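You operate a simulated robot arm through the tools that you are given. There is no shell and no other tool.

You run a simulated robot arm. Do the job below in one go: nothing can be reset, and whatever is moved stays where it is left.

JOB
Clamp the small roller between its stops, its black ring at N7.
Fine: slide each stop up to the roller, then lock it with the knob at N22 or N23.

The check looks at the end state, three seconds after you hand in, the way a careful person would. Anything else that was tipped, shoved, dropped, spilled or broken makes it a failure.

ROBOT AND FRAMES
A 6-joint arm with a two-finger parallel gripper, fixed in place. Base frame: the origin is at the foot of the arm, x ahead of it, y to its left, z up; the work surface is at about z = 0.808. Readings come in m, rad, newtons and seconds.
With the tool pointing down near the work surface it reaches from about 0.38 to 0.9 m from the base axis. Its first joint turns from -2.007 to 2.007 rad. Payload 3.43 kg.
The tool frame sits at the grasp point between the pads (the TCP): z along the fingers, y along the line on which they close. The tips reach 0.034 m beyond it. Largest opening 0.128 m; finger width 0.024, thickness 0.012; the body of the gripper, 0.048 by 0.13 m, starts 0.096 m behind the TCP.
Orientation is that of the tool frame in the base frame, as a unit quaternion [x, y, z, w]. With the fingers straight down and closing along the base's y, the tool's x points along the base's -x, its y along +y and its z along -z.

CONTROLS
- The arm moves only by the tool send_rows. Its argument "commands" is a list of rows, each a list of 6 numbers: the shift along the tool's x, y, z in m, then the turn, a rotation vector about the tool's x, y, z in rad. In form: [[dx, dy, dz, ax, ay, az], ...]. A call has 1 to 20 rows; each row is the pose to reach, as a shift and turn from the pose commanded when the call began, along the tool's axes at that moment. "grip" is the opening in per cent of the stroke, from 0 (shut) to 100 (fully open), set as the call begins (left out, the last holds). Rows are played at 5 a second. More than 0.05 m and 0.15 rad between two rows, or a gripper value outside its range, and nothing of the call is played. A pose out of reach is approached as far as the arm can. The call stops where the force on the tool passes 40 N (or 10 N more than at its start, if that is more) or the arm is blocked; 0.2 s more then pass. The fingers move at their own pace (about 0.108 m/s each) and stop on an object; they squeeze with about 26 N. The grip force told is the motor's: it shows also when the fingers shut on nothing. Time passes only in rows, and 0.2 s behind the last, so rows that repeat a pose let the fingers close. The reply holds the time, the measured pose of the TCP, the force on the tool along the base axes, the opening and the grip force, in the units named above and with some noise, with the torque about the TCP (base axes, N m) and any sound that the robot's microphone picked up, and new pictures: "show" is both (left out), scene, wrist or none.
- Cameras (640 x 400 px; columns grow to the right, rows downward): "scene" is fixed at [0.401, 0.6493, 1.5446]; the picture's right is [-0.95, -0.30, 0.00], its down [-0.16, 0.50, -0.85] and it looks along [0.25, -0.81, -0.53] (base axes); focal length 366 px, centre (320, 200). "wrist" rides on the gripper at [0.076, -0.011, -0.16] in the tool frame; the picture's right is [0.15, 0.99, 0.00], its down [-0.88, 0.13, -0.46] and it looks along [-0.45, 0.07, 0.89] (tool axes); focal length 234 px, centre (320, 200). There is no depth. A picture from a camera that has moved, and an enlarged one, comes with that camera's place and axes in the base frame and with its lens.
- slide_trunk(by): slides the trunk up (or, below 0, down) by that many m; the arm rides with it, the base frame stays. It gives what a move gives, with no picture.
- inspect(camera, box): a new picture of the part [left, top, right, bottom] of that camera's present view, enlarged. The clock stands still meanwhile.
- finish_job(): hands the job in; it is judged then, once.

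Nothing tells you positions but the pictures and the camera data. Unless the task says otherwise, let go and move clear before handing in.

The tools are called after ">>>" by a JSON object that holds its "method" and its "body". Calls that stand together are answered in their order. send_rows: Moves the arm, as the interface text tells. Its arguments: {"type":"object","properties":{"commands":{"type":"array","items":{"type":"array","items":{"type":"number"}}},"grip":{"type":"number"},"show":{"type":"string","enum":["both","scene","wrist","none"]}},"required":["commands"]} The other tools are called the same way: slide_trunk (by) slides the trunk up or down; inspect (camera, box) takes an enlarged picture of a part of a camera's view; finish_job () hands the job in.

At the start:

```text
clock: 0.0
eef_pos: [0.6115, -0.2123, 1.0769]
tool_rot: [0.0, 1.0, 0.001, 0.0]
ft_force: [0.1, 0.9, 0.4]
wrist_torque: [0.03, 0.02, 0.02]
grip_width: 0.1279
gripper_force: 0.0
trunk travel left (down, up): [-0.5, 0.29]
```

scene: 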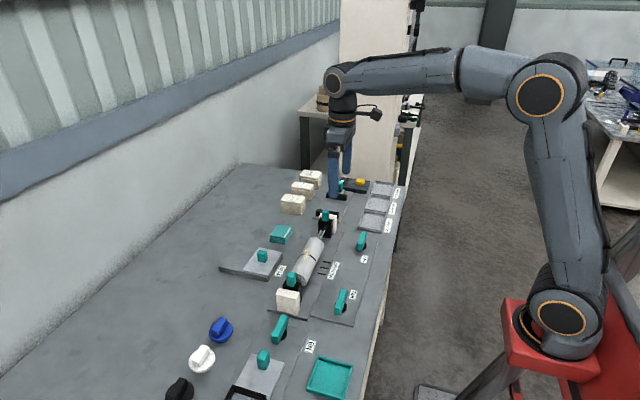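
wrist: 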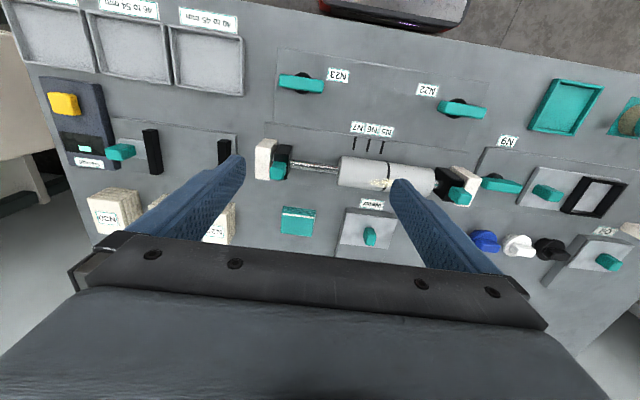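

I see a workbench with a roller between two stops, labels and knobs; I'll look closer before moving.

>>> {"method": "inspect", "body": {"camera": "wrist", "box": [230, 50, 510, 225]}}

>>> {"method": "inspect", "body": {"camera": "scene", "box": [220, 170, 412, 290]}}

>>> {"method": "inspect", "body": {"camera": "scene", "box": [200, 250, 392, 370]}}

>>> {"method": "inspect", "body": {"camera": "wrist", "box": [40, 70, 320, 245]}}

>>> {"method": "inspect", "body": {"camera": "wrist", "box": [400, 70, 640, 220]}}

```text
2.29 times, centred on (370, 138) of wrist
camera zoom: at [0.5361, -0.2227, 1.2375], right [-0.15, 0.99, 0.0], down [0.88, 0.13, 0.46], along [0.45, 0.07, -0.89], focal length 535 px, centre (206, 343)
```

zoom: 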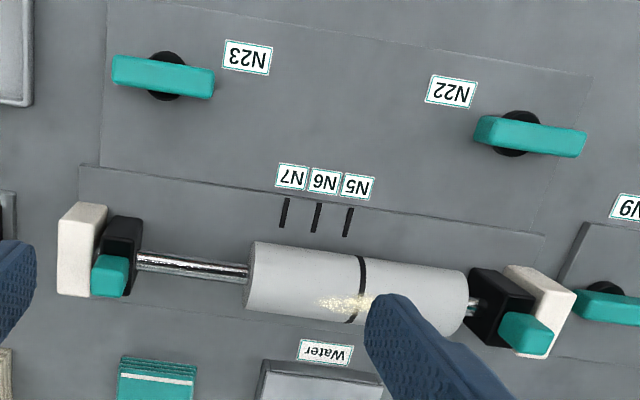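

```text
3.33 times, centred on (316, 230) of scene
camera zoom: at [0.401, 0.6493, 1.5446], right [-0.95, -0.3, 0.0], down [-0.16, 0.5, -0.85], along [0.25, -0.81, -0.53], focal length 1219 px, centre (333, 100)
```

zoom: 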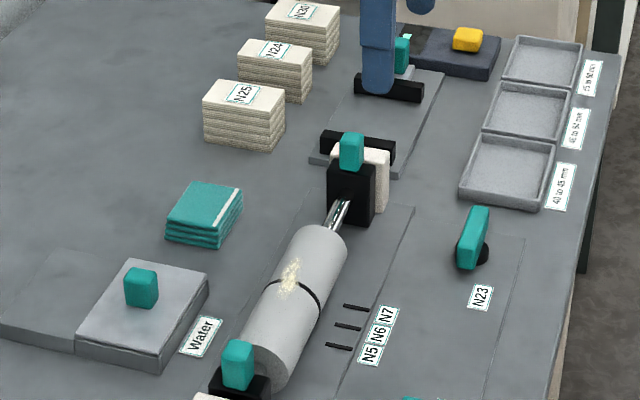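

```text
3.33 times, centred on (296, 310) of scene
camera zoom: at [0.401, 0.6493, 1.5446], right [-0.95, -0.3, 0.0], down [-0.16, 0.5, -0.85], along [0.25, -0.81, -0.53], focal length 1219 px, centre (400, -167)
```

zoom: 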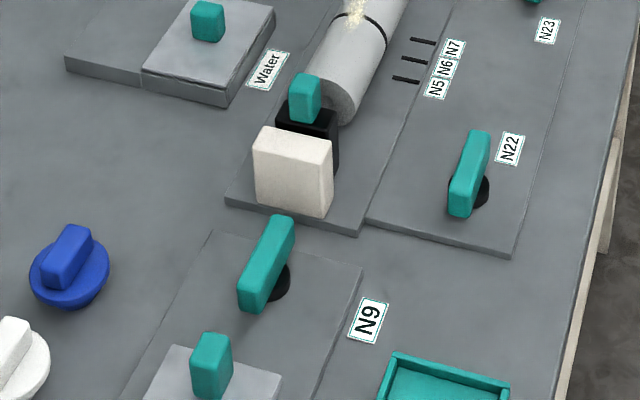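

```text
2.29 times, centred on (180, 158) of wrist
camera zoom: at [0.5361, -0.2227, 1.2375], right [-0.15, 0.99, 0.0], down [0.88, 0.13, 0.46], along [0.45, 0.07, -0.89], focal length 535 px, centre (640, 297)
```

zoom: 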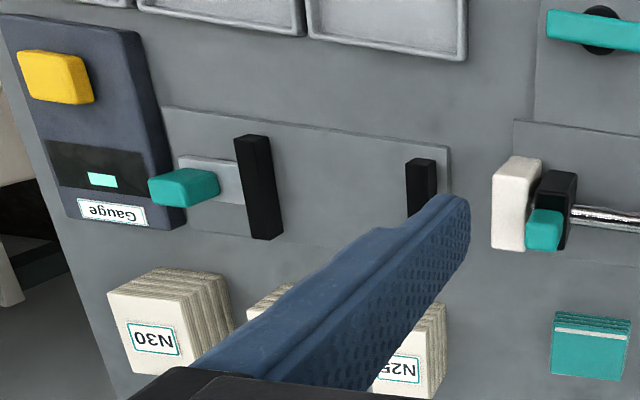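

```text
2.67 times, centred on (520, 145) of wrist
camera zoom: at [0.5361, -0.2227, 1.2375], right [-0.15, 0.99, 0.0], down [0.88, 0.13, 0.46], along [0.45, 0.07, -0.89], focal length 624 px, centre (-213, 347)
```

zoom: 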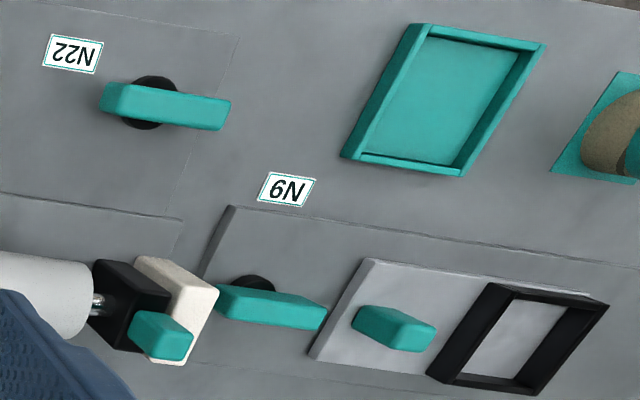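

The roller's ring sits near y≈-0.085, and the N7 mark is near y≈-0.144, so it has to shift about 6 cm toward -y. I'm moving the wrist over the near stop (y≈+0.025) for a better look.

>>> {"method": "send_rows", "body": {"commands": [[0, 0.04, 0, 0, 0, 0], [0, 0.08, 0, 0, 0, 0], [0, 0.12, 0, 0, 0, 0], [0, 0.16, 0, 0, 0, 0], [0, 0.2, 0, 0, 0, 0], [0, 0.22, 0, 0, 0, 0], [0, 0.22, 0, 0, 0, 0]], "grip": 100}}

```text
clock: 1.6
eef_pos: [0.6127, 0.0092, 1.079]
tool_rot: [-0.001, 1.0, 0.0, 0.0]
ft_force: [0.0, 0.1, 0.7]
wrist_torque: [0.02, -0.03, -0.02]
grip_width: 0.1279
gripper_force: 0.1
trunk travel left (down, up): [-0.5, 0.29]
camera wrist: at [0.5369, -0.0022, 1.2392], right [-0.15, 0.99, 0.0], down [0.88, 0.13, 0.46], along [0.45, 0.07, -0.89], focal length 234 px, centre (320, 200)
```

scene: 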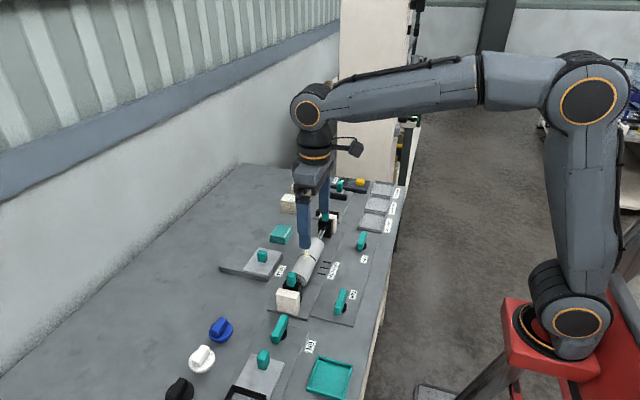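
wrist: 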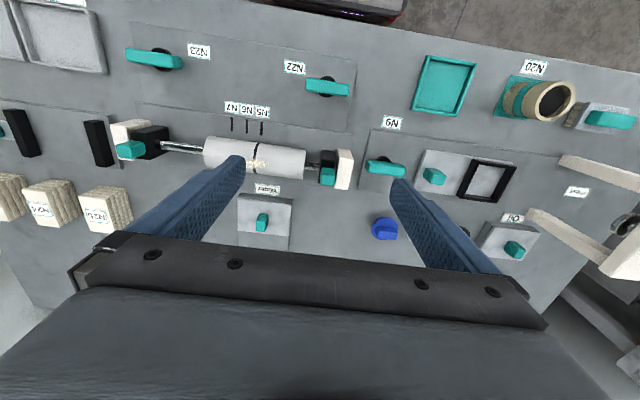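

>>> {"method": "inspect", "body": {"camera": "wrist", "box": [190, 60, 390, 185]}}

>>> {"method": "inspect", "body": {"camera": "wrist", "box": [290, 130, 390, 193]}}

>>> {"method": "inspect", "body": {"camera": "wrist", "box": [90, 100, 250, 200]}}

>>> {"method": "inspect", "body": {"camera": "wrist", "box": [400, 40, 640, 270]}}

>>> {"method": "inspect", "body": {"camera": "scene", "box": [270, 220, 370, 325]}}

```text
3.20 times, centred on (290, 122) of wrist
camera zoom: at [0.5369, -0.0022, 1.2392], right [-0.15, 0.99, 0.0], down [0.88, 0.13, 0.46], along [0.45, 0.07, -0.89], focal length 749 px, centre (416, 448)
```

zoom: 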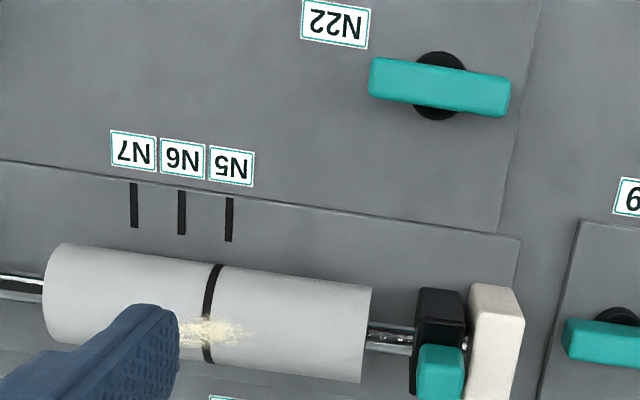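

```text
6.35 times, centred on (340, 162) of wrist
camera zoom: at [0.5369, -0.0022, 1.2392], right [-0.15, 0.99, 0.0], down [0.88, 0.13, 0.46], along [0.45, 0.07, -0.89], focal length 1487 px, centre (193, 444)
```

zoom: 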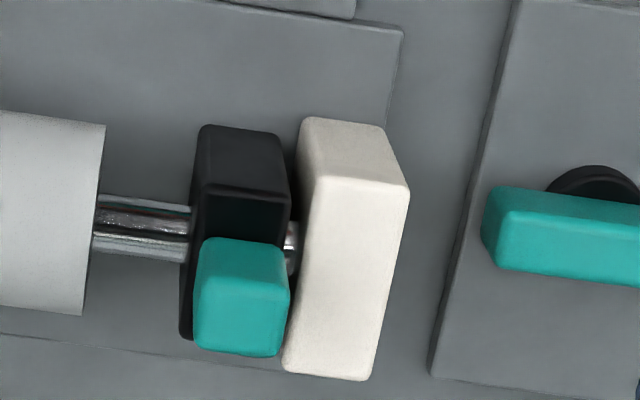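

```text
4.00 times, centred on (170, 150) of wrist
camera zoom: at [0.5369, -0.0022, 1.2392], right [-0.15, 0.99, 0.0], down [0.88, 0.13, 0.46], along [0.45, 0.07, -0.89], focal length 937 px, centre (920, 400)
```

zoom: 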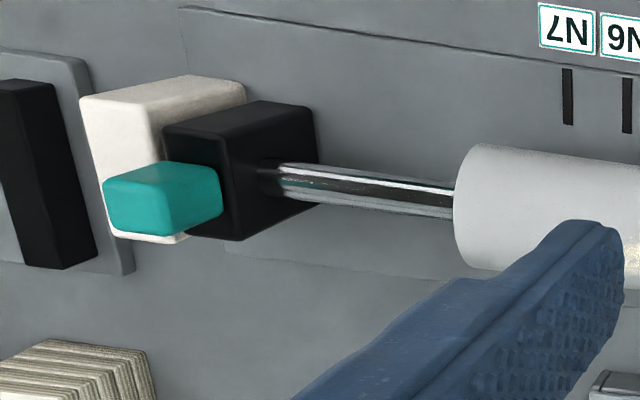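

```text
1.74 times, centred on (520, 155) of wrist
camera zoom: at [0.5369, -0.0022, 1.2392], right [-0.15, 0.99, 0.0], down [0.88, 0.13, 0.46], along [0.45, 0.07, -0.89], focal length 407 px, centre (-28, 278)
```

zoom: 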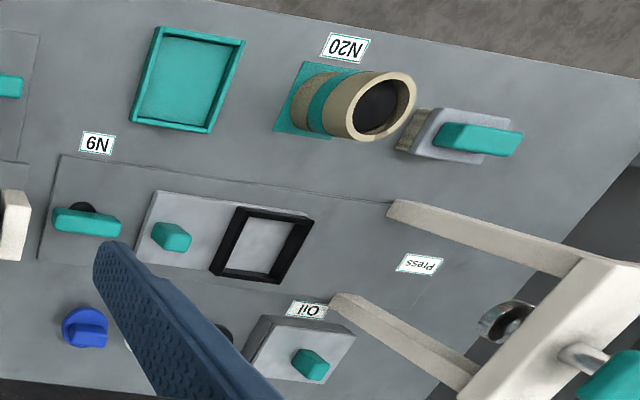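

```text
3.81 times, centred on (320, 272) of scene
camera zoom: at [0.401, 0.6493, 1.5446], right [-0.95, -0.3, 0.0], down [-0.16, 0.5, -0.85], along [0.25, -0.81, -0.53], focal length 1393 px, centre (320, -76)
```

zoom: 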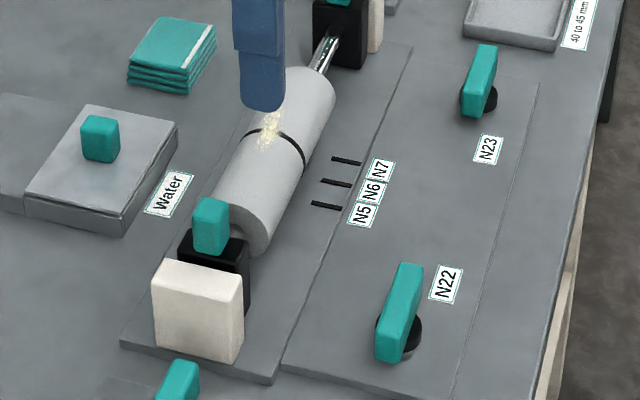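

I take the near stop's handle to be at about (0.669, 0.029), top z≈0.905. The N22 bar is at (0.543, 0.010) and N23 at (0.544, -0.249). I'll hover over the near stop's handle with a narrower opening to check the alignment.

>>> {"method": "send_rows", "body": {"commands": [[-0.028, 0.01, 0.03, 0, 0, 0], [-0.056, 0.02, 0.06, 0, 0, 0], [-0.056, 0.02, 0.09, 0, 0, 0], [-0.056, 0.02, 0.11, 0, 0, 0], [-0.056, 0.02, 0.11, 0, 0, 0]], "grip": 36}}

>>> {"method": "inspect", "body": {"camera": "wrist", "box": [220, 90, 420, 215]}}

>>> {"method": "inspect", "body": {"camera": "scene", "box": [250, 210, 370, 325]}}

```text
clock: 2.8
eef_pos: [0.6695, 0.0288, 0.9679]
tool_rot: [-0.001, 1.0, 0.0, -0.001]
ft_force: [-0.2, 0.1, 0.1]
wrist_torque: [0.03, 0.0, -0.01]
grip_width: 0.046
gripper_force: 0.0
trunk travel left (down, up): [-0.5, 0.29]
camera wrist: at [0.594, 0.018, 1.1284], right [-0.15, 0.99, 0.0], down [0.88, 0.13, 0.46], along [0.45, 0.07, -0.89], focal length 234 px, centre (320, 200)
```

scene: 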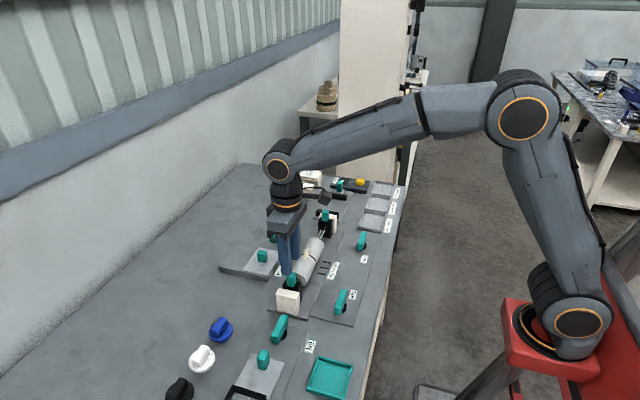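
wrist: 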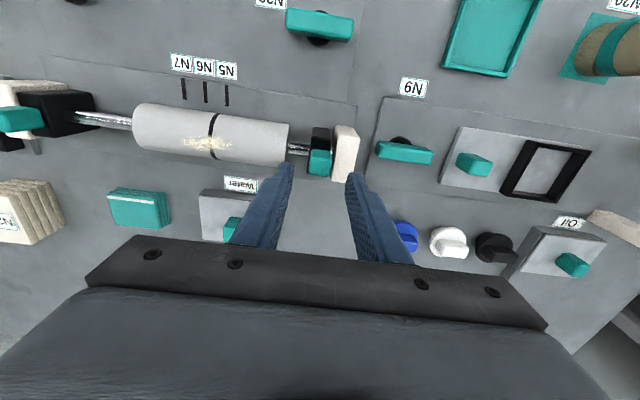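

```text
3.20 times, centred on (320, 152) of wrist
camera zoom: at [0.594, 0.018, 1.1284], right [-0.15, 0.99, 0.0], down [0.88, 0.13, 0.46], along [0.45, 0.07, -0.89], focal length 749 px, centre (320, 352)
```

zoom: 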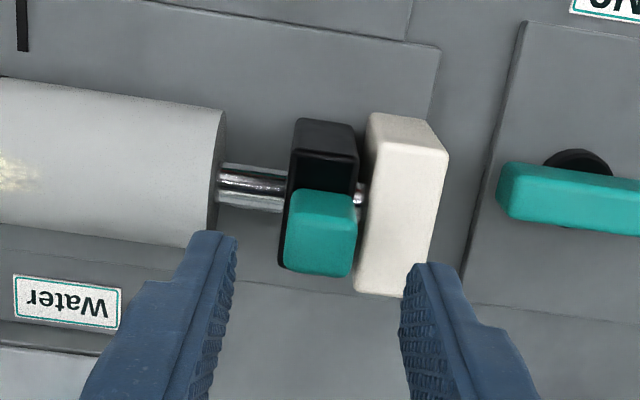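

```text
3.48 times, centred on (310, 268) of scene
camera zoom: at [0.401, 0.6493, 1.5446], right [-0.95, -0.3, 0.0], down [-0.16, 0.5, -0.85], along [0.25, -0.81, -0.53], focal length 1272 px, centre (355, -35)
```

zoom: 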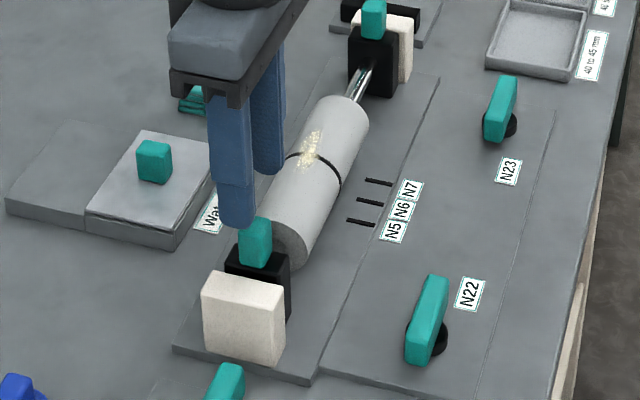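

The handle is centred between the fingers, so I'll descend to z≈0.923, which keeps the tips above the roller and the post, and close on it.

>>> {"method": "send_rows", "body": {"commands": [[0, 0, 0.02, 0, 0, 0], [0, 0, 0.035, 0, 0, 0], [0, 0, 0.045, 0, 0, 0], [0, 0, 0.045, 0, 0, 0]], "show": "scene"}}

>>> {"method": "inspect", "body": {"camera": "scene", "box": [250, 210, 370, 325]}}

>>> {"method": "inspect", "body": {"camera": "wrist", "box": [220, 90, 420, 215]}}

```text
clock: 3.8
eef_pos: [0.6695, 0.0284, 0.9225]
tool_rot: [0.0, 1.0, -0.001, 0.0]
ft_force: [-1.1, 0.0, -0.6]
wrist_torque: [0.03, -0.01, 0.0]
grip_width: 0.0459
gripper_force: 0.0
trunk travel left (down, up): [-0.5, 0.29]
```

scene: 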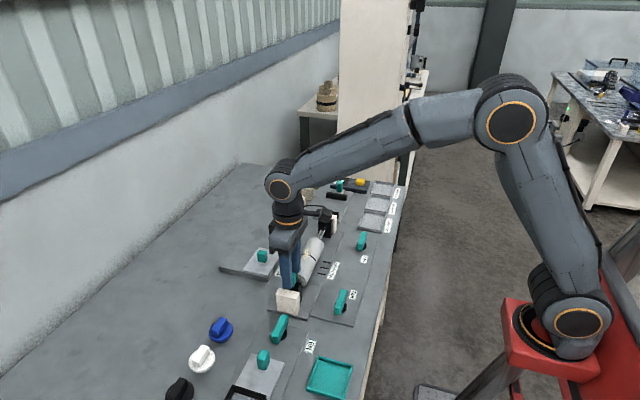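

```text
3.48 times, centred on (310, 268) of scene
camera zoom: at [0.401, 0.6493, 1.5446], right [-0.95, -0.3, 0.0], down [-0.16, 0.5, -0.85], along [0.25, -0.81, -0.53], focal length 1272 px, centre (355, -35)
```

zoom: 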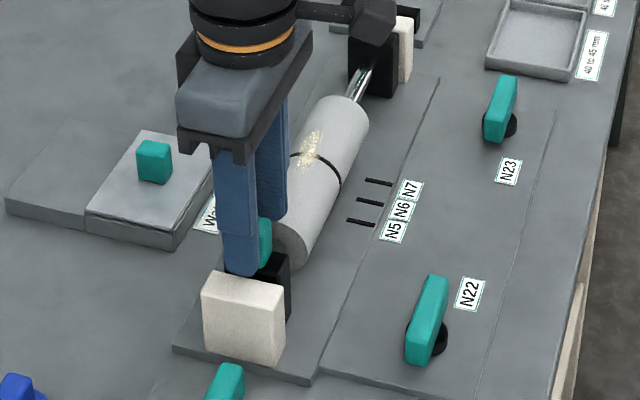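

```text
3.20 times, centred on (320, 152) of wrist
camera zoom: at [0.5931, 0.0167, 1.0829], right [-0.15, 0.99, 0.0], down [0.88, 0.13, 0.46], along [0.45, 0.07, -0.89], focal length 749 px, centre (320, 352)
```

zoom: 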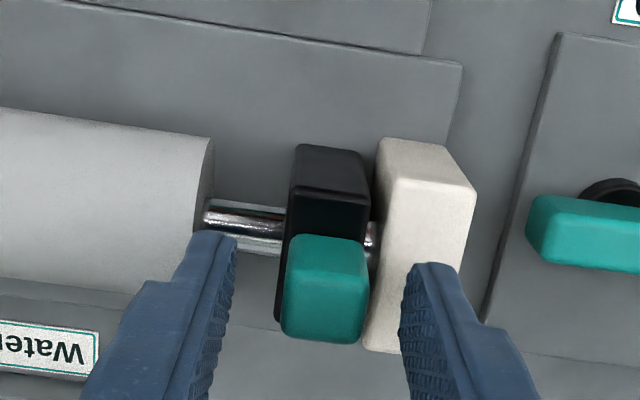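

The handle is between the fingers, so I'm closing on it.

>>> {"method": "send_rows", "body": {"commands": [[0, 0, 0, 0, 0, 0], [0, 0, 0, 0, 0, 0], [0, 0, 0, 0, 0, 0]], "grip": 0, "show": "wrist"}}

```text
clock: 4.6
eef_pos: [0.6692, 0.0282, 0.9231]
tool_rot: [-0.001, 1.0, 0.0, 0.0]
ft_force: [-0.9, 0.2, -2.5]
wrist_torque: [0.02, -0.51, 0.06]
grip_width: 0.0218
gripper_force: 44.9
trunk travel left (down, up): [-0.5, 0.29]
camera wrist: at [0.5932, 0.0168, 1.0829], right [-0.15, 0.99, 0.0], down [0.88, 0.13, 0.46], along [0.45, 0.07, -0.89], focal length 234 px, centre (320, 200)
```

wrist: 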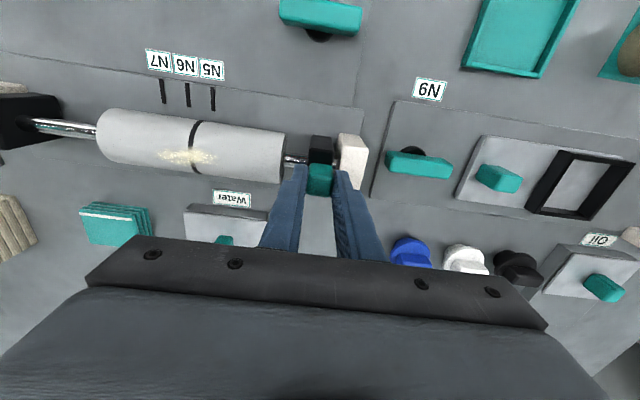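

The handle is held (21.8 mm wide). I'll slide it 20 mm toward -y and watch the force.

>>> {"method": "send_rows", "body": {"commands": [[0, -0.004, 0, 0, 0, 0], [0, -0.008, 0, 0, 0, 0], [0, -0.012, 0, 0, 0, 0], [0, -0.016, 0, 0, 0, 0], [0, -0.02, 0, 0, 0, 0]], "show": "wrist"}}

```text
clock: 5.8
eef_pos: [0.6692, 0.008, 0.9233]
tool_rot: [0.0, 1.0, 0.0, 0.001]
ft_force: [14.5, -0.4, -0.3]
wrist_torque: [0.02, 0.59, 0.02]
grip_width: 0.0216
gripper_force: 44.9
trunk travel left (down, up): [-0.5, 0.29]
camera wrist: at [0.5928, -0.003, 1.0828], right [-0.15, 0.99, 0.0], down [0.88, 0.13, 0.46], along [0.45, 0.07, -0.89], focal length 234 px, centre (320, 200)
```

wrist: 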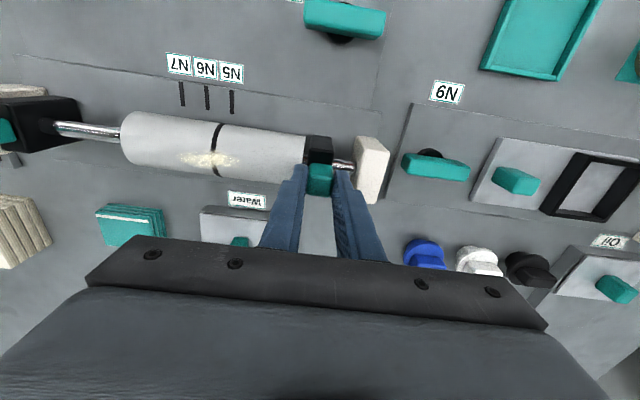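

The stop slides freely, but a sideways x force has appeared. I'll pause to see whether it settles before I push the roller.

>>> {"method": "send_rows", "body": {"commands": [[0, 0, 0, 0, 0, 0], [0, 0, 0, 0, 0, 0]], "show": "none"}}

>>> {"method": "inspect", "body": {"camera": "wrist", "box": [100, 60, 400, 215]}}

>>> {"method": "inspect", "body": {"camera": "scene", "box": [250, 210, 370, 325]}}

```text
clock: 6.4
eef_pos: [0.6693, 0.008, 0.9228]
tool_rot: [0.0, 1.0, -0.001, 0.001]
ft_force: [18.7, 0.4, 0.1]
wrist_torque: [0.02, -0.73, 0.05]
grip_width: 0.022
gripper_force: 45.0
trunk travel left (down, up): [-0.5, 0.29]
```

```text
2.13 times, centred on (250, 138) of wrist
camera zoom: at [0.5928, -0.003, 1.0828], right [-0.15, 0.99, 0.0], down [0.88, 0.13, 0.46], along [0.45, 0.07, -0.89], focal length 500 px, centre (469, 333)
```

zoom: 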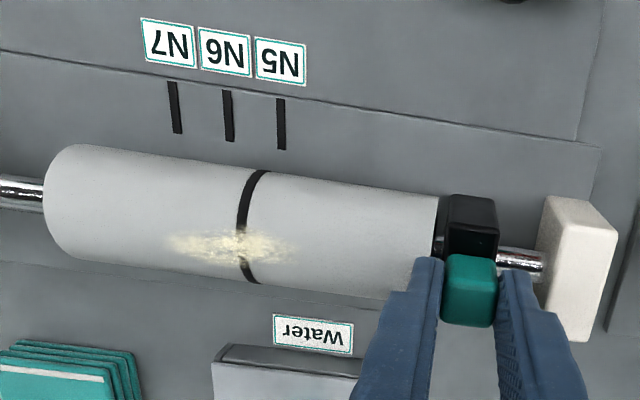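

```text
3.48 times, centred on (310, 268) of scene
camera zoom: at [0.401, 0.6493, 1.5446], right [-0.95, -0.3, 0.0], down [-0.16, 0.5, -0.85], along [0.25, -0.81, -0.53], focal length 1272 px, centre (355, -35)
```

zoom: 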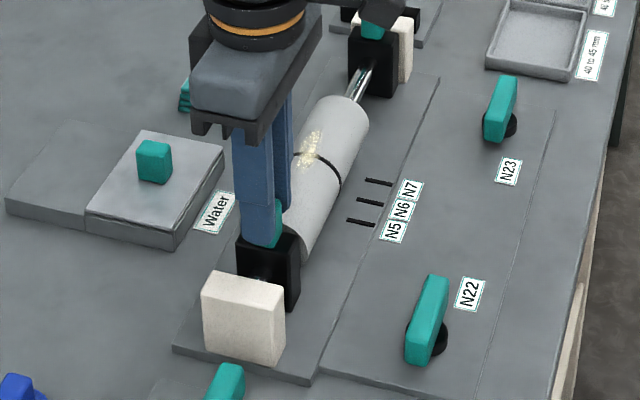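

>>> {"method": "send_rows", "body": {"commands": [[-0.0005, 0, 0, 0, 0, 0], [-0.0005, 0, 0, 0, 0, 0]], "show": "none"}}

```text
clock: 7.0
eef_pos: [0.6693, 0.0084, 0.9221]
tool_rot: [0.0, 1.0, 0.0, 0.001]
ft_force: [16.8, 0.2, 3.0]
wrist_torque: [0.02, -1.61, 0.01]
grip_width: 0.0219
gripper_force: 45.1
trunk travel left (down, up): [-0.5, 0.29]
```

I'll release and re-grip to get rid of that strain.

>>> {"method": "send_rows", "body": {"commands": [[0, 0, 0, 0, 0, 0], [0, 0, 0, 0, 0, 0], [0, 0, 0, 0, 0, 0]], "grip": 27, "show": "none"}}

>>> {"method": "send_rows", "body": {"commands": [[0, 0, 0, 0, 0, 0], [0, 0, 0, 0, 0, 0], [0, 0, 0, 0, 0, 0]], "grip": 0, "show": "wrist"}}

```text
clock: 7.8
eef_pos: [0.6683, 0.0075, 0.9213]
tool_rot: [-0.001, 1.0, -0.001, 0.0]
ft_force: [0.8, 0.3, -0.5]
wrist_torque: [-0.01, 0.0, 0.0]
grip_width: 0.0345
gripper_force: 0.0
trunk travel left (down, up): [-0.5, 0.29]
```

```text
clock: 8.6
eef_pos: [0.6676, 0.0084, 0.9226]
tool_rot: [0.0, 1.0, 0.0, 0.0]
ft_force: [-2.5, 0.3, -1.5]
wrist_torque: [0.04, 0.05, 0.0]
grip_width: 0.0221
gripper_force: 44.8
trunk travel left (down, up): [-0.5, 0.29]
camera wrist: at [0.5923, -0.0029, 1.0827], right [-0.15, 0.99, 0.0], down [0.88, 0.13, 0.46], along [0.45, 0.07, -0.89], focal length 234 px, centre (320, 200)
```

wrist: 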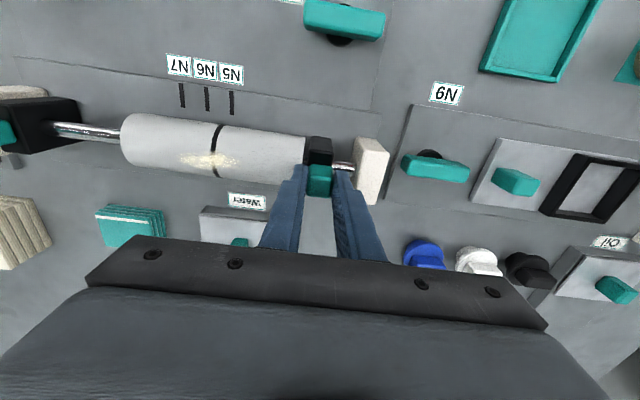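

The strain is gone. I'll continue the slide slowly, so the stop reaches and pushes the roller.

>>> {"method": "send_rows", "body": {"commands": [[0, -0.003, 0, 0, 0, 0], [0, -0.006, 0, 0, 0, 0], [0, -0.009, 0, 0, 0, 0], [0, -0.012, 0, 0, 0, 0], [0, -0.015, 0, 0, 0, 0], [0, -0.018, 0, 0, 0, 0], [0, -0.021, 0, 0, 0, 0], [0, -0.024, 0, 0, 0, 0]], "show": "wrist"}}

>>> {"method": "inspect", "body": {"camera": "wrist", "box": [100, 60, 400, 215]}}

```text
clock: 10.4
eef_pos: [0.6679, -0.0152, 0.9227]
tool_rot: [0.0, 1.0, -0.001, 0.002]
ft_force: [-1.6, 1.8, 6.8]
wrist_torque: [0.02, 1.41, 0.07]
grip_width: 0.022
gripper_force: 44.8
trunk travel left (down, up): [-0.5, 0.29]
camera wrist: at [0.592, -0.0263, 1.0826], right [-0.15, 0.99, 0.0], down [0.88, 0.13, 0.46], along [0.45, 0.07, -0.89], focal length 234 px, centre (320, 200)
```

wrist: 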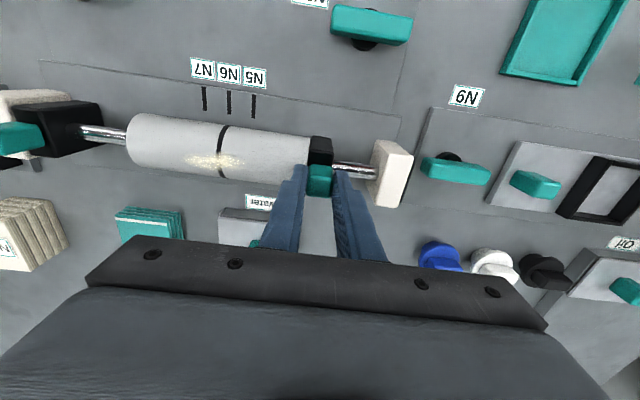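

```text
2.13 times, centred on (250, 138) of wrist
camera zoom: at [0.592, -0.0263, 1.0826], right [-0.15, 0.99, 0.0], down [0.88, 0.13, 0.46], along [0.45, 0.07, -0.89], focal length 500 px, centre (469, 333)
```

zoom: 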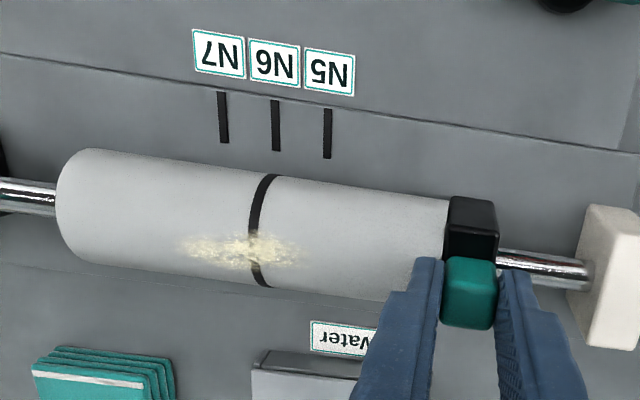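

The roller is moving with the stop, and the ring is now near y≈-0.106. I'll push 30 mm more.

>>> {"method": "send_rows", "body": {"commands": [[0, -0.003, 0, 0, 0, 0], [0, -0.006, 0, 0, 0, 0], [0, -0.009, 0, 0, 0, 0], [0, -0.012, 0, 0, 0, 0], [0, -0.015, 0, 0, 0, 0], [0, -0.018, 0, 0, 0, 0], [0, -0.021, 0, 0, 0, 0], [0, -0.024, 0, 0, 0, 0], [0, -0.027, 0, 0, 0, 0], [0, -0.03, 0, 0, 0, 0], [0, -0.03, 0, 0, 0, 0]], "show": "wrist"}}

>>> {"method": "inspect", "body": {"camera": "wrist", "box": [100, 60, 400, 215]}}

>>> {"method": "inspect", "body": {"camera": "scene", "box": [270, 220, 370, 285]}}

```text
clock: 12.8
eef_pos: [0.6673, -0.0461, 0.9217]
tool_rot: [0.0, 1.0, 0.001, 0.0]
ft_force: [-4.0, 0.9, 4.2]
wrist_torque: [0.02, 1.22, 0.0]
grip_width: 0.0218
gripper_force: 45.7
trunk travel left (down, up): [-0.5, 0.29]
camera wrist: at [0.5923, -0.0564, 1.0827], right [-0.15, 0.99, 0.0], down [0.88, 0.13, 0.46], along [0.45, 0.07, -0.89], focal length 234 px, centre (320, 200)
```

wrist: 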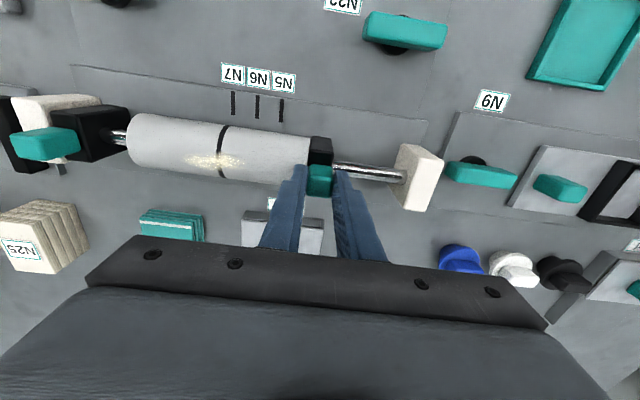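

```text
2.13 times, centred on (250, 138) of wrist
camera zoom: at [0.5923, -0.0564, 1.0827], right [-0.15, 0.99, 0.0], down [0.88, 0.13, 0.46], along [0.45, 0.07, -0.89], focal length 500 px, centre (469, 333)
```

zoom: 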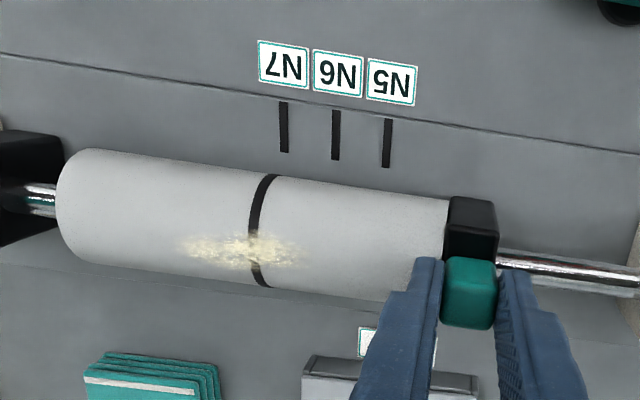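

```text
6.15 times, centred on (320, 252) of scene
camera zoom: at [0.401, 0.6493, 1.5446], right [-0.95, -0.3, 0.0], down [-0.16, 0.5, -0.85], along [0.25, -0.81, -0.53], focal length 2250 px, centre (320, -123)
```

zoom: 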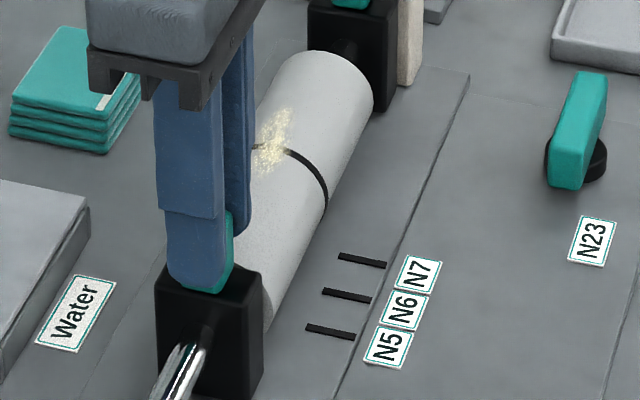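

The ring is at about y≈-0.136, still roughly 8 mm short of N7. I'll release, rise and look from straight above (the camera's y near N7) to measure without parallax.

>>> {"method": "send_rows", "body": {"commands": [[0, 0, 0, 0, 0, 0], [0, 0, 0, 0, 0, 0], [0, 0, -0.04, 0, 0, 0], [0, 0, -0.08, 0, 0, 0], [0.02, -0.04, -0.1, 0, 0, 0], [0.04, -0.08, -0.1, 0, 0, 0], [0.04, -0.087, -0.1, 0, 0, 0], [0.04, -0.087, -0.1, 0, 0, 0]], "grip": 36, "show": "wrist"}}

>>> {"method": "inspect", "body": {"camera": "wrist", "box": [240, 80, 380, 180]}}

>>> {"method": "inspect", "body": {"camera": "wrist", "box": [150, 60, 450, 215]}}

```text
clock: 14.6
eef_pos: [0.6285, -0.133, 1.0223]
tool_rot: [-0.001, 1.0, -0.002, 0.0]
ft_force: [0.7, 0.5, -0.2]
wrist_torque: [0.0, -0.01, -0.02]
grip_width: 0.0461
gripper_force: 0.1
trunk travel left (down, up): [-0.5, 0.29]
camera wrist: at [0.5531, -0.1444, 1.1818], right [-0.15, 0.99, 0.0], down [0.88, 0.13, 0.46], along [0.45, 0.07, -0.89], focal length 234 px, centre (320, 200)
```

wrist: 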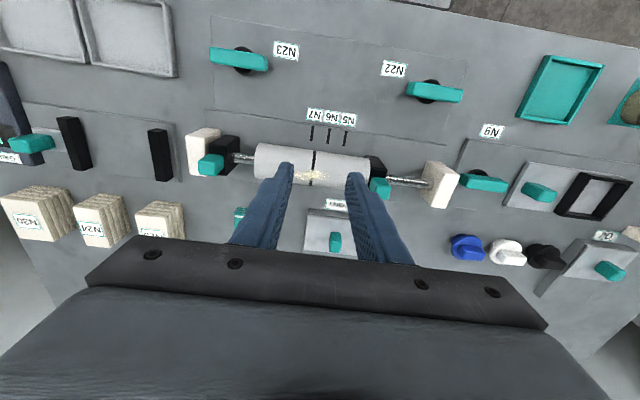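

```text
4.00 times, centred on (310, 130) of wrist
camera zoom: at [0.5531, -0.1444, 1.1818], right [-0.15, 0.99, 0.0], down [0.88, 0.13, 0.46], along [0.45, 0.07, -0.89], focal length 937 px, centre (360, 480)
```

zoom: 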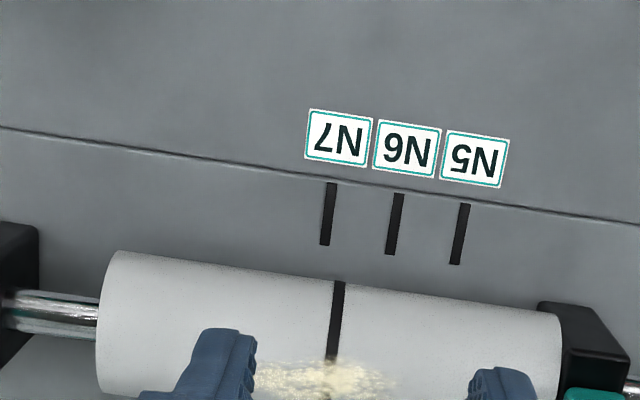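

```text
2.13 times, centred on (300, 138) of wrist
camera zoom: at [0.5531, -0.1444, 1.1818], right [-0.15, 0.99, 0.0], down [0.88, 0.13, 0.46], along [0.45, 0.07, -0.89], focal length 500 px, centre (363, 333)
```

zoom: 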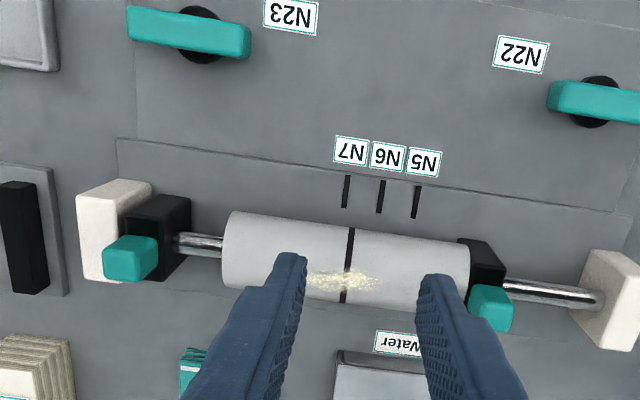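

From straight above, the ring is at y≈-0.1376 and N7 at y≈-0.1446. I'll re-grip the near stop and push it 7 mm further.

>>> {"method": "send_rows", "body": {"commands": [[-0.02, 0.04, 0, 0, 0, 0], [-0.04, 0.08, 0, 0, 0, 0], [-0.04, 0.087, 0.02, 0, 0, 0], [-0.04, 0.087, 0.06, 0, 0, 0], [-0.04, 0.087, 0.085, 0, 0, 0], [-0.04, 0.087, 0.1, 0, 0, 0], [-0.04, 0.087, 0.1, 0, 0, 0]], "show": "wrist"}}

>>> {"method": "send_rows", "body": {"commands": [[0, 0, 0, 0, 0, 0], [0, 0, 0, 0, 0, 0], [0, 0, 0, 0, 0, 0]], "grip": 0, "show": "none"}}

>>> {"method": "send_rows", "body": {"commands": [[0, -0.002, 0, 0, 0, 0], [0, -0.004, 0, 0, 0, 0], [0, -0.006, 0, 0, 0, 0], [0, -0.007, 0, 0, 0, 0], [0, -0.007, 0, 0, 0, 0]], "show": "wrist"}}

```text
clock: 16.2
eef_pos: [0.6691, -0.0462, 0.9223]
tool_rot: [0.0, 1.0, 0.0, 0.0]
ft_force: [-0.4, 0.4, 0.3]
wrist_torque: [0.0, 0.0, -0.03]
grip_width: 0.0463
gripper_force: 0.0
trunk travel left (down, up): [-0.5, 0.29]
camera wrist: at [0.593, -0.0566, 1.0828], right [-0.15, 0.99, 0.0], down [0.88, 0.13, 0.46], along [0.45, 0.07, -0.89], focal length 234 px, centre (320, 200)
```

wrist: 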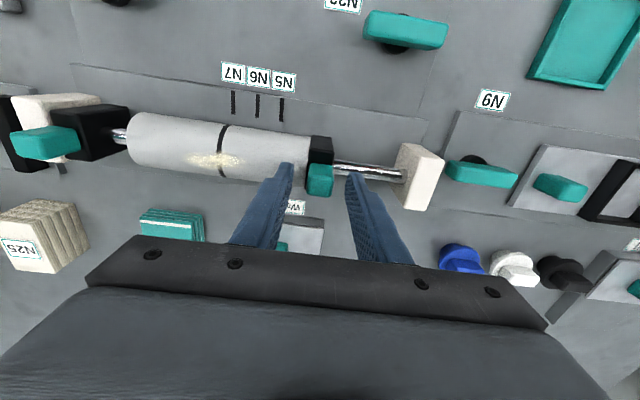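

```text
clock: 17.0
eef_pos: [0.6682, -0.046, 0.9224]
tool_rot: [0.0, 1.0, -0.001, 0.0]
ft_force: [-1.5, 1.2, -2.9]
wrist_torque: [0.03, -0.63, -0.05]
grip_width: 0.0217
gripper_force: 45.0
trunk travel left (down, up): [-0.5, 0.29]
```

```text
clock: 18.2
eef_pos: [0.6687, -0.0518, 0.9223]
tool_rot: [0.001, 1.0, 0.001, 0.002]
ft_force: [7.7, 1.1, 6.0]
wrist_torque: [0.03, 0.6, 0.03]
grip_width: 0.0216
gripper_force: 45.0
trunk travel left (down, up): [-0.5, 0.29]
camera wrist: at [0.5928, -0.0636, 1.0828], right [-0.15, 0.99, 0.0], down [0.88, 0.13, 0.46], along [0.45, 0.07, -0.89], focal length 234 px, centre (320, 200)
```

wrist: 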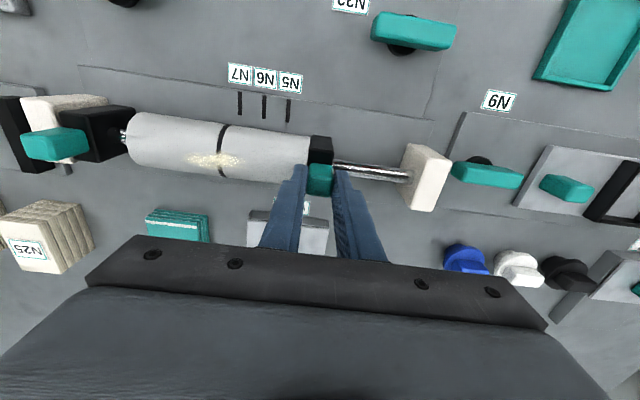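

I'll release, rise and check the ring against N7 from straight above again.

>>> {"method": "send_rows", "body": {"commands": [[0, 0, 0, 0, 0, 0], [0, 0, 0, 0, 0, 0], [0, 0, -0.04, 0, 0, 0], [0, 0, -0.08, 0, 0, 0], [0.02, -0.04, -0.1, 0, 0, 0], [0.04, -0.08, -0.1, 0, 0, 0], [0.04, -0.08, -0.1, 0, 0, 0], [0.04, -0.08, -0.1, 0, 0, 0]], "grip": 100, "show": "wrist"}}

>>> {"method": "inspect", "body": {"camera": "wrist", "box": [240, 80, 380, 180]}}

>>> {"method": "inspect", "body": {"camera": "scene", "box": [290, 220, 370, 285]}}

```text
clock: 20.0
eef_pos: [0.6272, -0.1331, 1.0233]
tool_rot: [0.0, 1.0, 0.0, 0.0]
ft_force: [0.1, 0.3, -0.3]
wrist_torque: [0.01, -0.03, 0.01]
grip_width: 0.1278
gripper_force: 0.0
trunk travel left (down, up): [-0.5, 0.29]
camera wrist: at [0.5512, -0.1434, 1.1837], right [-0.15, 0.99, 0.0], down [0.88, 0.13, 0.46], along [0.45, 0.07, -0.89], focal length 234 px, centre (320, 200)
```

wrist: 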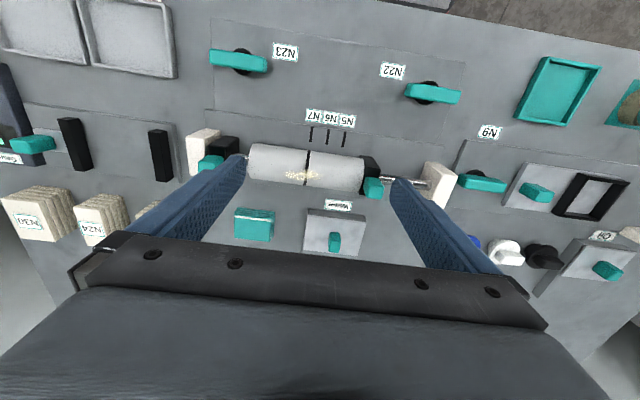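

```text
4.00 times, centred on (310, 130) of wrist
camera zoom: at [0.5512, -0.1434, 1.1837], right [-0.15, 0.99, 0.0], down [0.88, 0.13, 0.46], along [0.45, 0.07, -0.89], focal length 937 px, centre (360, 480)
```

zoom: 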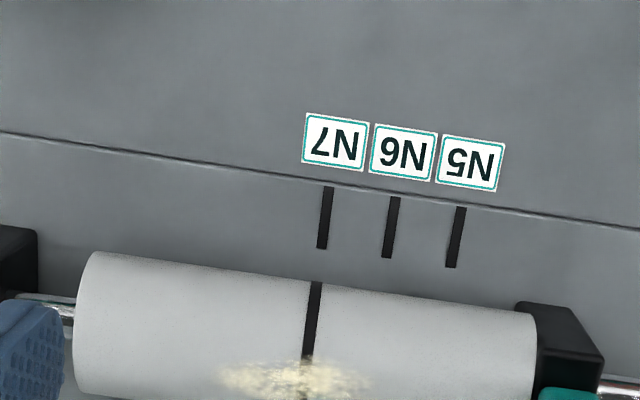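

```text
6.15 times, centred on (330, 252) of scene
camera zoom: at [0.401, 0.6493, 1.5446], right [-0.95, -0.3, 0.0], down [-0.16, 0.5, -0.85], along [0.25, -0.81, -0.53], focal length 2250 px, centre (258, -123)
```

zoom: 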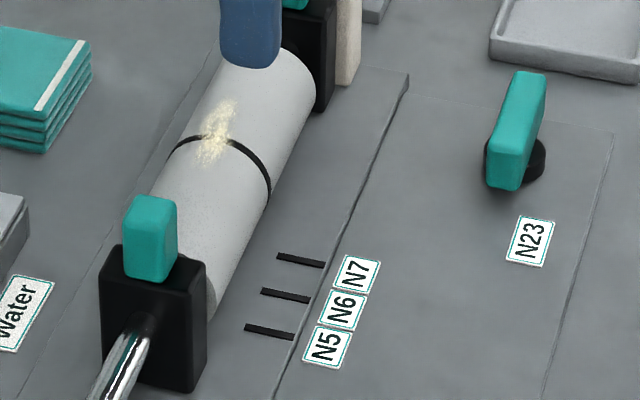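

>>> {"method": "inspect", "body": {"camera": "wrist", "box": [285, 115, 345, 190]}}

```text
5.33 times, centred on (315, 152) of wrist
camera zoom: at [0.5512, -0.1434, 1.1837], right [-0.15, 0.99, 0.0], down [0.88, 0.13, 0.46], along [0.45, 0.07, -0.89], focal length 1249 px, centre (347, 453)
```

zoom: 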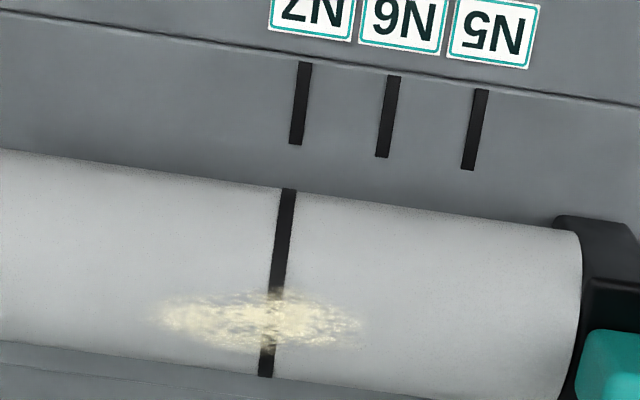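

The ring is now within a few tenths of a millimetre of N7, with the near stop against the roller. Next I'll move over N22 at (0.543, 0.010) and turn the gripper 90° so it closes across the bar.

>>> {"method": "send_rows", "body": {"commands": [[0.02, 0.036, -0.01, 0, 0, 0], [0.042, 0.072, -0.02, 0, 0, 0], [0.063, 0.108, -0.02, 0, 0, 0], [0.084, 0.1436, -0.02, 0, 0, 0], [0.084, 0.1436, -0.02, 0, 0, -0.143], [0.084, 0.1436, -0.02, 0, 0, -0.286], [0.084, 0.1436, -0.02, 0, 0, -0.428], [0.084, 0.1436, -0.02, 0, 0, -0.571], [0.084, 0.1436, -0.02, 0, 0, -0.714], [0.084, 0.1436, -0.02, 0, 0, -0.857], [0.084, 0.1436, -0.02, 0, 0, -1.0], [0.084, 0.1436, -0.02, 0, 0, -1.142], [0.084, 0.1436, -0.02, 0, 0, -1.285], [0.084, 0.1436, -0.02, 0, 0, -1.428], [0.084, 0.1436, -0.02, 0, 0, -1.5708], [0.084, 0.1436, -0.02, 0, 0, -1.5708]], "grip": 45}}

>>> {"method": "inspect", "body": {"camera": "wrist", "box": [220, 90, 420, 215]}}

```text
clock: 23.4
eef_pos: [0.5441, 0.011, 1.0411]
tool_rot: [0.708, -0.706, 0.0, 0.0]
ft_force: [-0.6, 0.3, -0.1]
wrist_torque: [-0.01, 0.01, 0.01]
grip_width: 0.0575
gripper_force: 0.1
trunk travel left (down, up): [-0.5, 0.29]
camera wrist: at [0.5559, -0.0644, 1.2024], right [-0.99, -0.15, 0.0], down [-0.13, 0.88, 0.46], along [-0.07, 0.45, -0.89], focal length 234 px, centre (320, 200)
```

scene: 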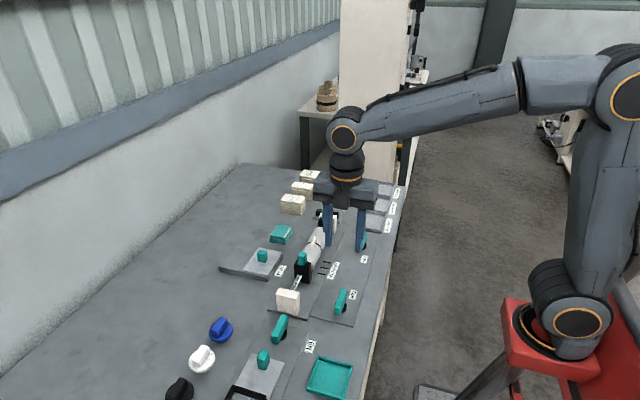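
wrist: 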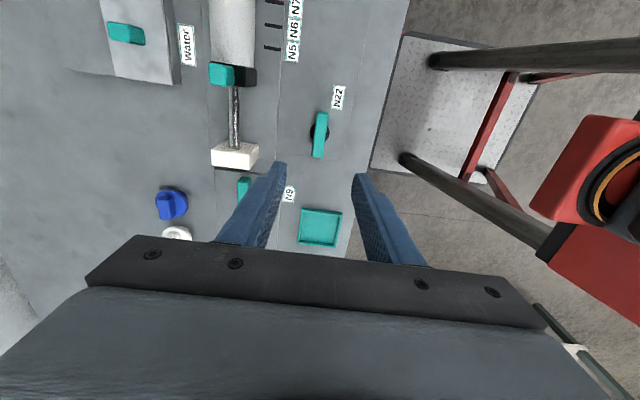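

```text
3.20 times, centred on (320, 152) of wrist
camera zoom: at [0.5559, -0.0644, 1.2024], right [-0.99, -0.15, 0.0], down [-0.13, 0.88, 0.46], along [-0.07, 0.45, -0.89], focal length 749 px, centre (320, 352)
```

zoom: 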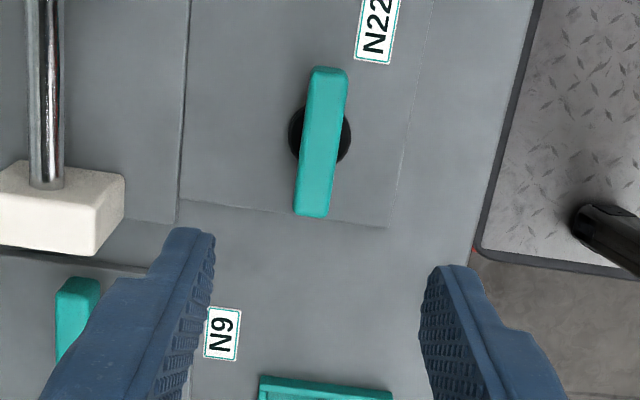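

The bar is centred between the fingers, and I take the knob centre as (0.5437, 0.009). I'll descend around it.

>>> {"method": "send_rows", "body": {"commands": [[0.002, 0, 0.045, 0, 0, 0], [0.002, 0, 0.09, 0, 0, 0], [0.002, 0, 0.13, 0, 0, 0], [0.002, 0, 0.15, 0, 0, 0], [0.002, 0, 0.165, 0, 0, 0], [0.002, 0, 0.175, 0, 0, 0], [0.002, 0, 0.182, 0, 0, 0], [0.002, 0, 0.182, 0, 0, 0]]}}

>>> {"method": "inspect", "body": {"camera": "scene", "box": [290, 220, 400, 330]}}

>>> {"method": "inspect", "body": {"camera": "wrist", "box": [220, 90, 420, 215]}}

```text
clock: 25.2
eef_pos: [0.5448, 0.0097, 0.8589]
tool_rot: [-0.707, 0.707, 0.0, 0.0]
ft_force: [0.3, -0.3, 0.3]
wrist_torque: [0.0, 0.01, 0.0]
grip_width: 0.0575
gripper_force: 0.0
trunk travel left (down, up): [-0.5, 0.29]
camera wrist: at [0.556, -0.0657, 1.0196], right [-0.99, -0.15, 0.0], down [-0.13, 0.88, 0.46], along [-0.07, 0.45, -0.89], focal length 234 px, centre (320, 200)
```

scene: 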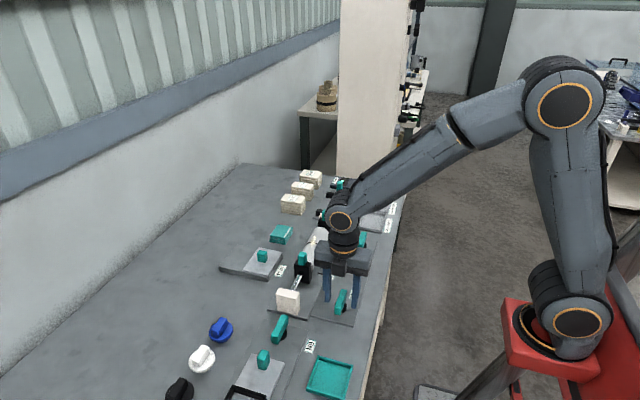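
wrist: 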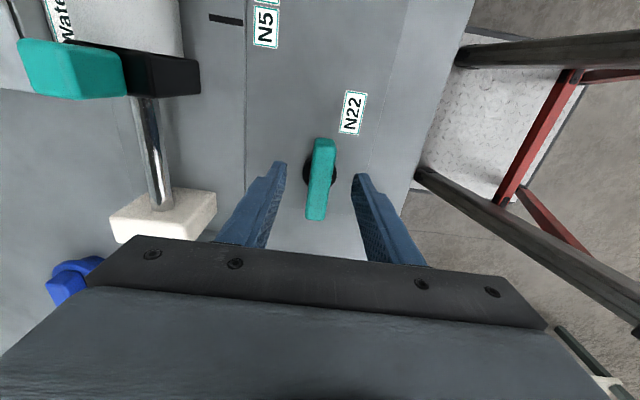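

```text
3.64 times, centred on (345, 275) of scene
camera zoom: at [0.401, 0.6493, 1.5446], right [-0.95, -0.3, 0.0], down [-0.16, 0.5, -0.85], along [0.25, -0.81, -0.53], focal length 1329 px, centre (229, -73)
```

zoom: 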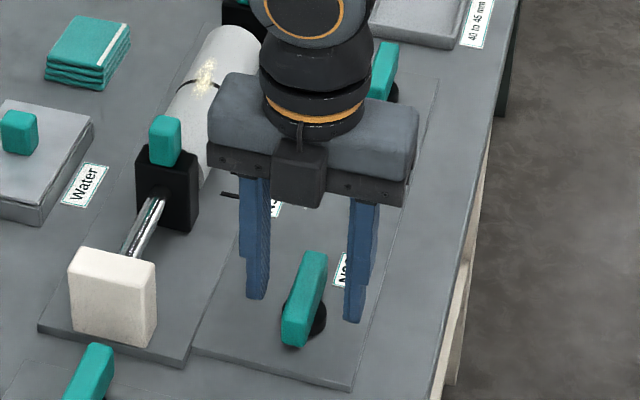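

```text
3.20 times, centred on (320, 152) of wrist
camera zoom: at [0.556, -0.0657, 1.0196], right [-0.99, -0.15, 0.0], down [-0.13, 0.88, 0.46], along [-0.07, 0.45, -0.89], focal length 749 px, centre (320, 352)
```

zoom: 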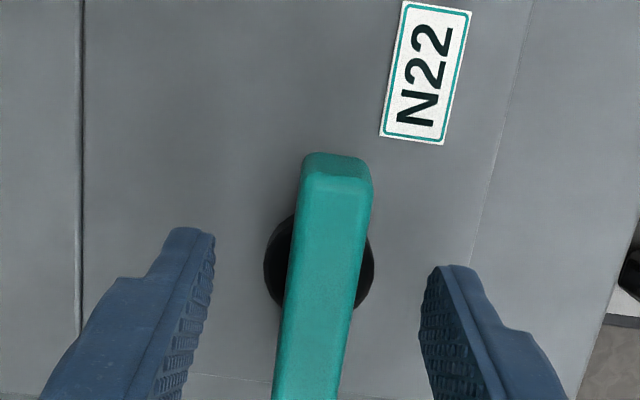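

The bar is between the fingers and the hub is at (0.544, 0.009), so I'm closing.

>>> {"method": "send_rows", "body": {"commands": [[0, 0, 0, 0, 0, 0], [0, 0, 0, 0, 0, 0], [0, 0, 0, 0, 0, 0]], "grip": 0, "show": "wrist"}}

```text
clock: 26.0
eef_pos: [0.5452, 0.0106, 0.8604]
tool_rot: [-0.707, 0.707, 0.0, 0.0]
ft_force: [2.6, -1.0, -2.1]
wrist_torque: [-0.02, -0.11, 0.02]
grip_width: 0.0179
gripper_force: 45.0
trunk travel left (down, up): [-0.5, 0.29]
camera wrist: at [0.5562, -0.0657, 1.0197], right [-0.99, -0.15, 0.0], down [-0.13, 0.88, 0.46], along [-0.07, 0.45, -0.89], focal length 234 px, centre (320, 200)
```

wrist: 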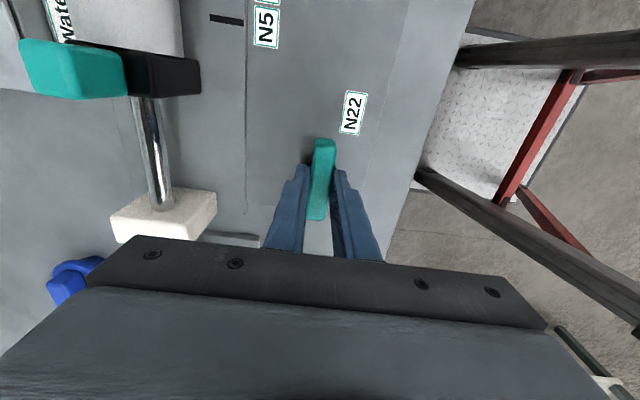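

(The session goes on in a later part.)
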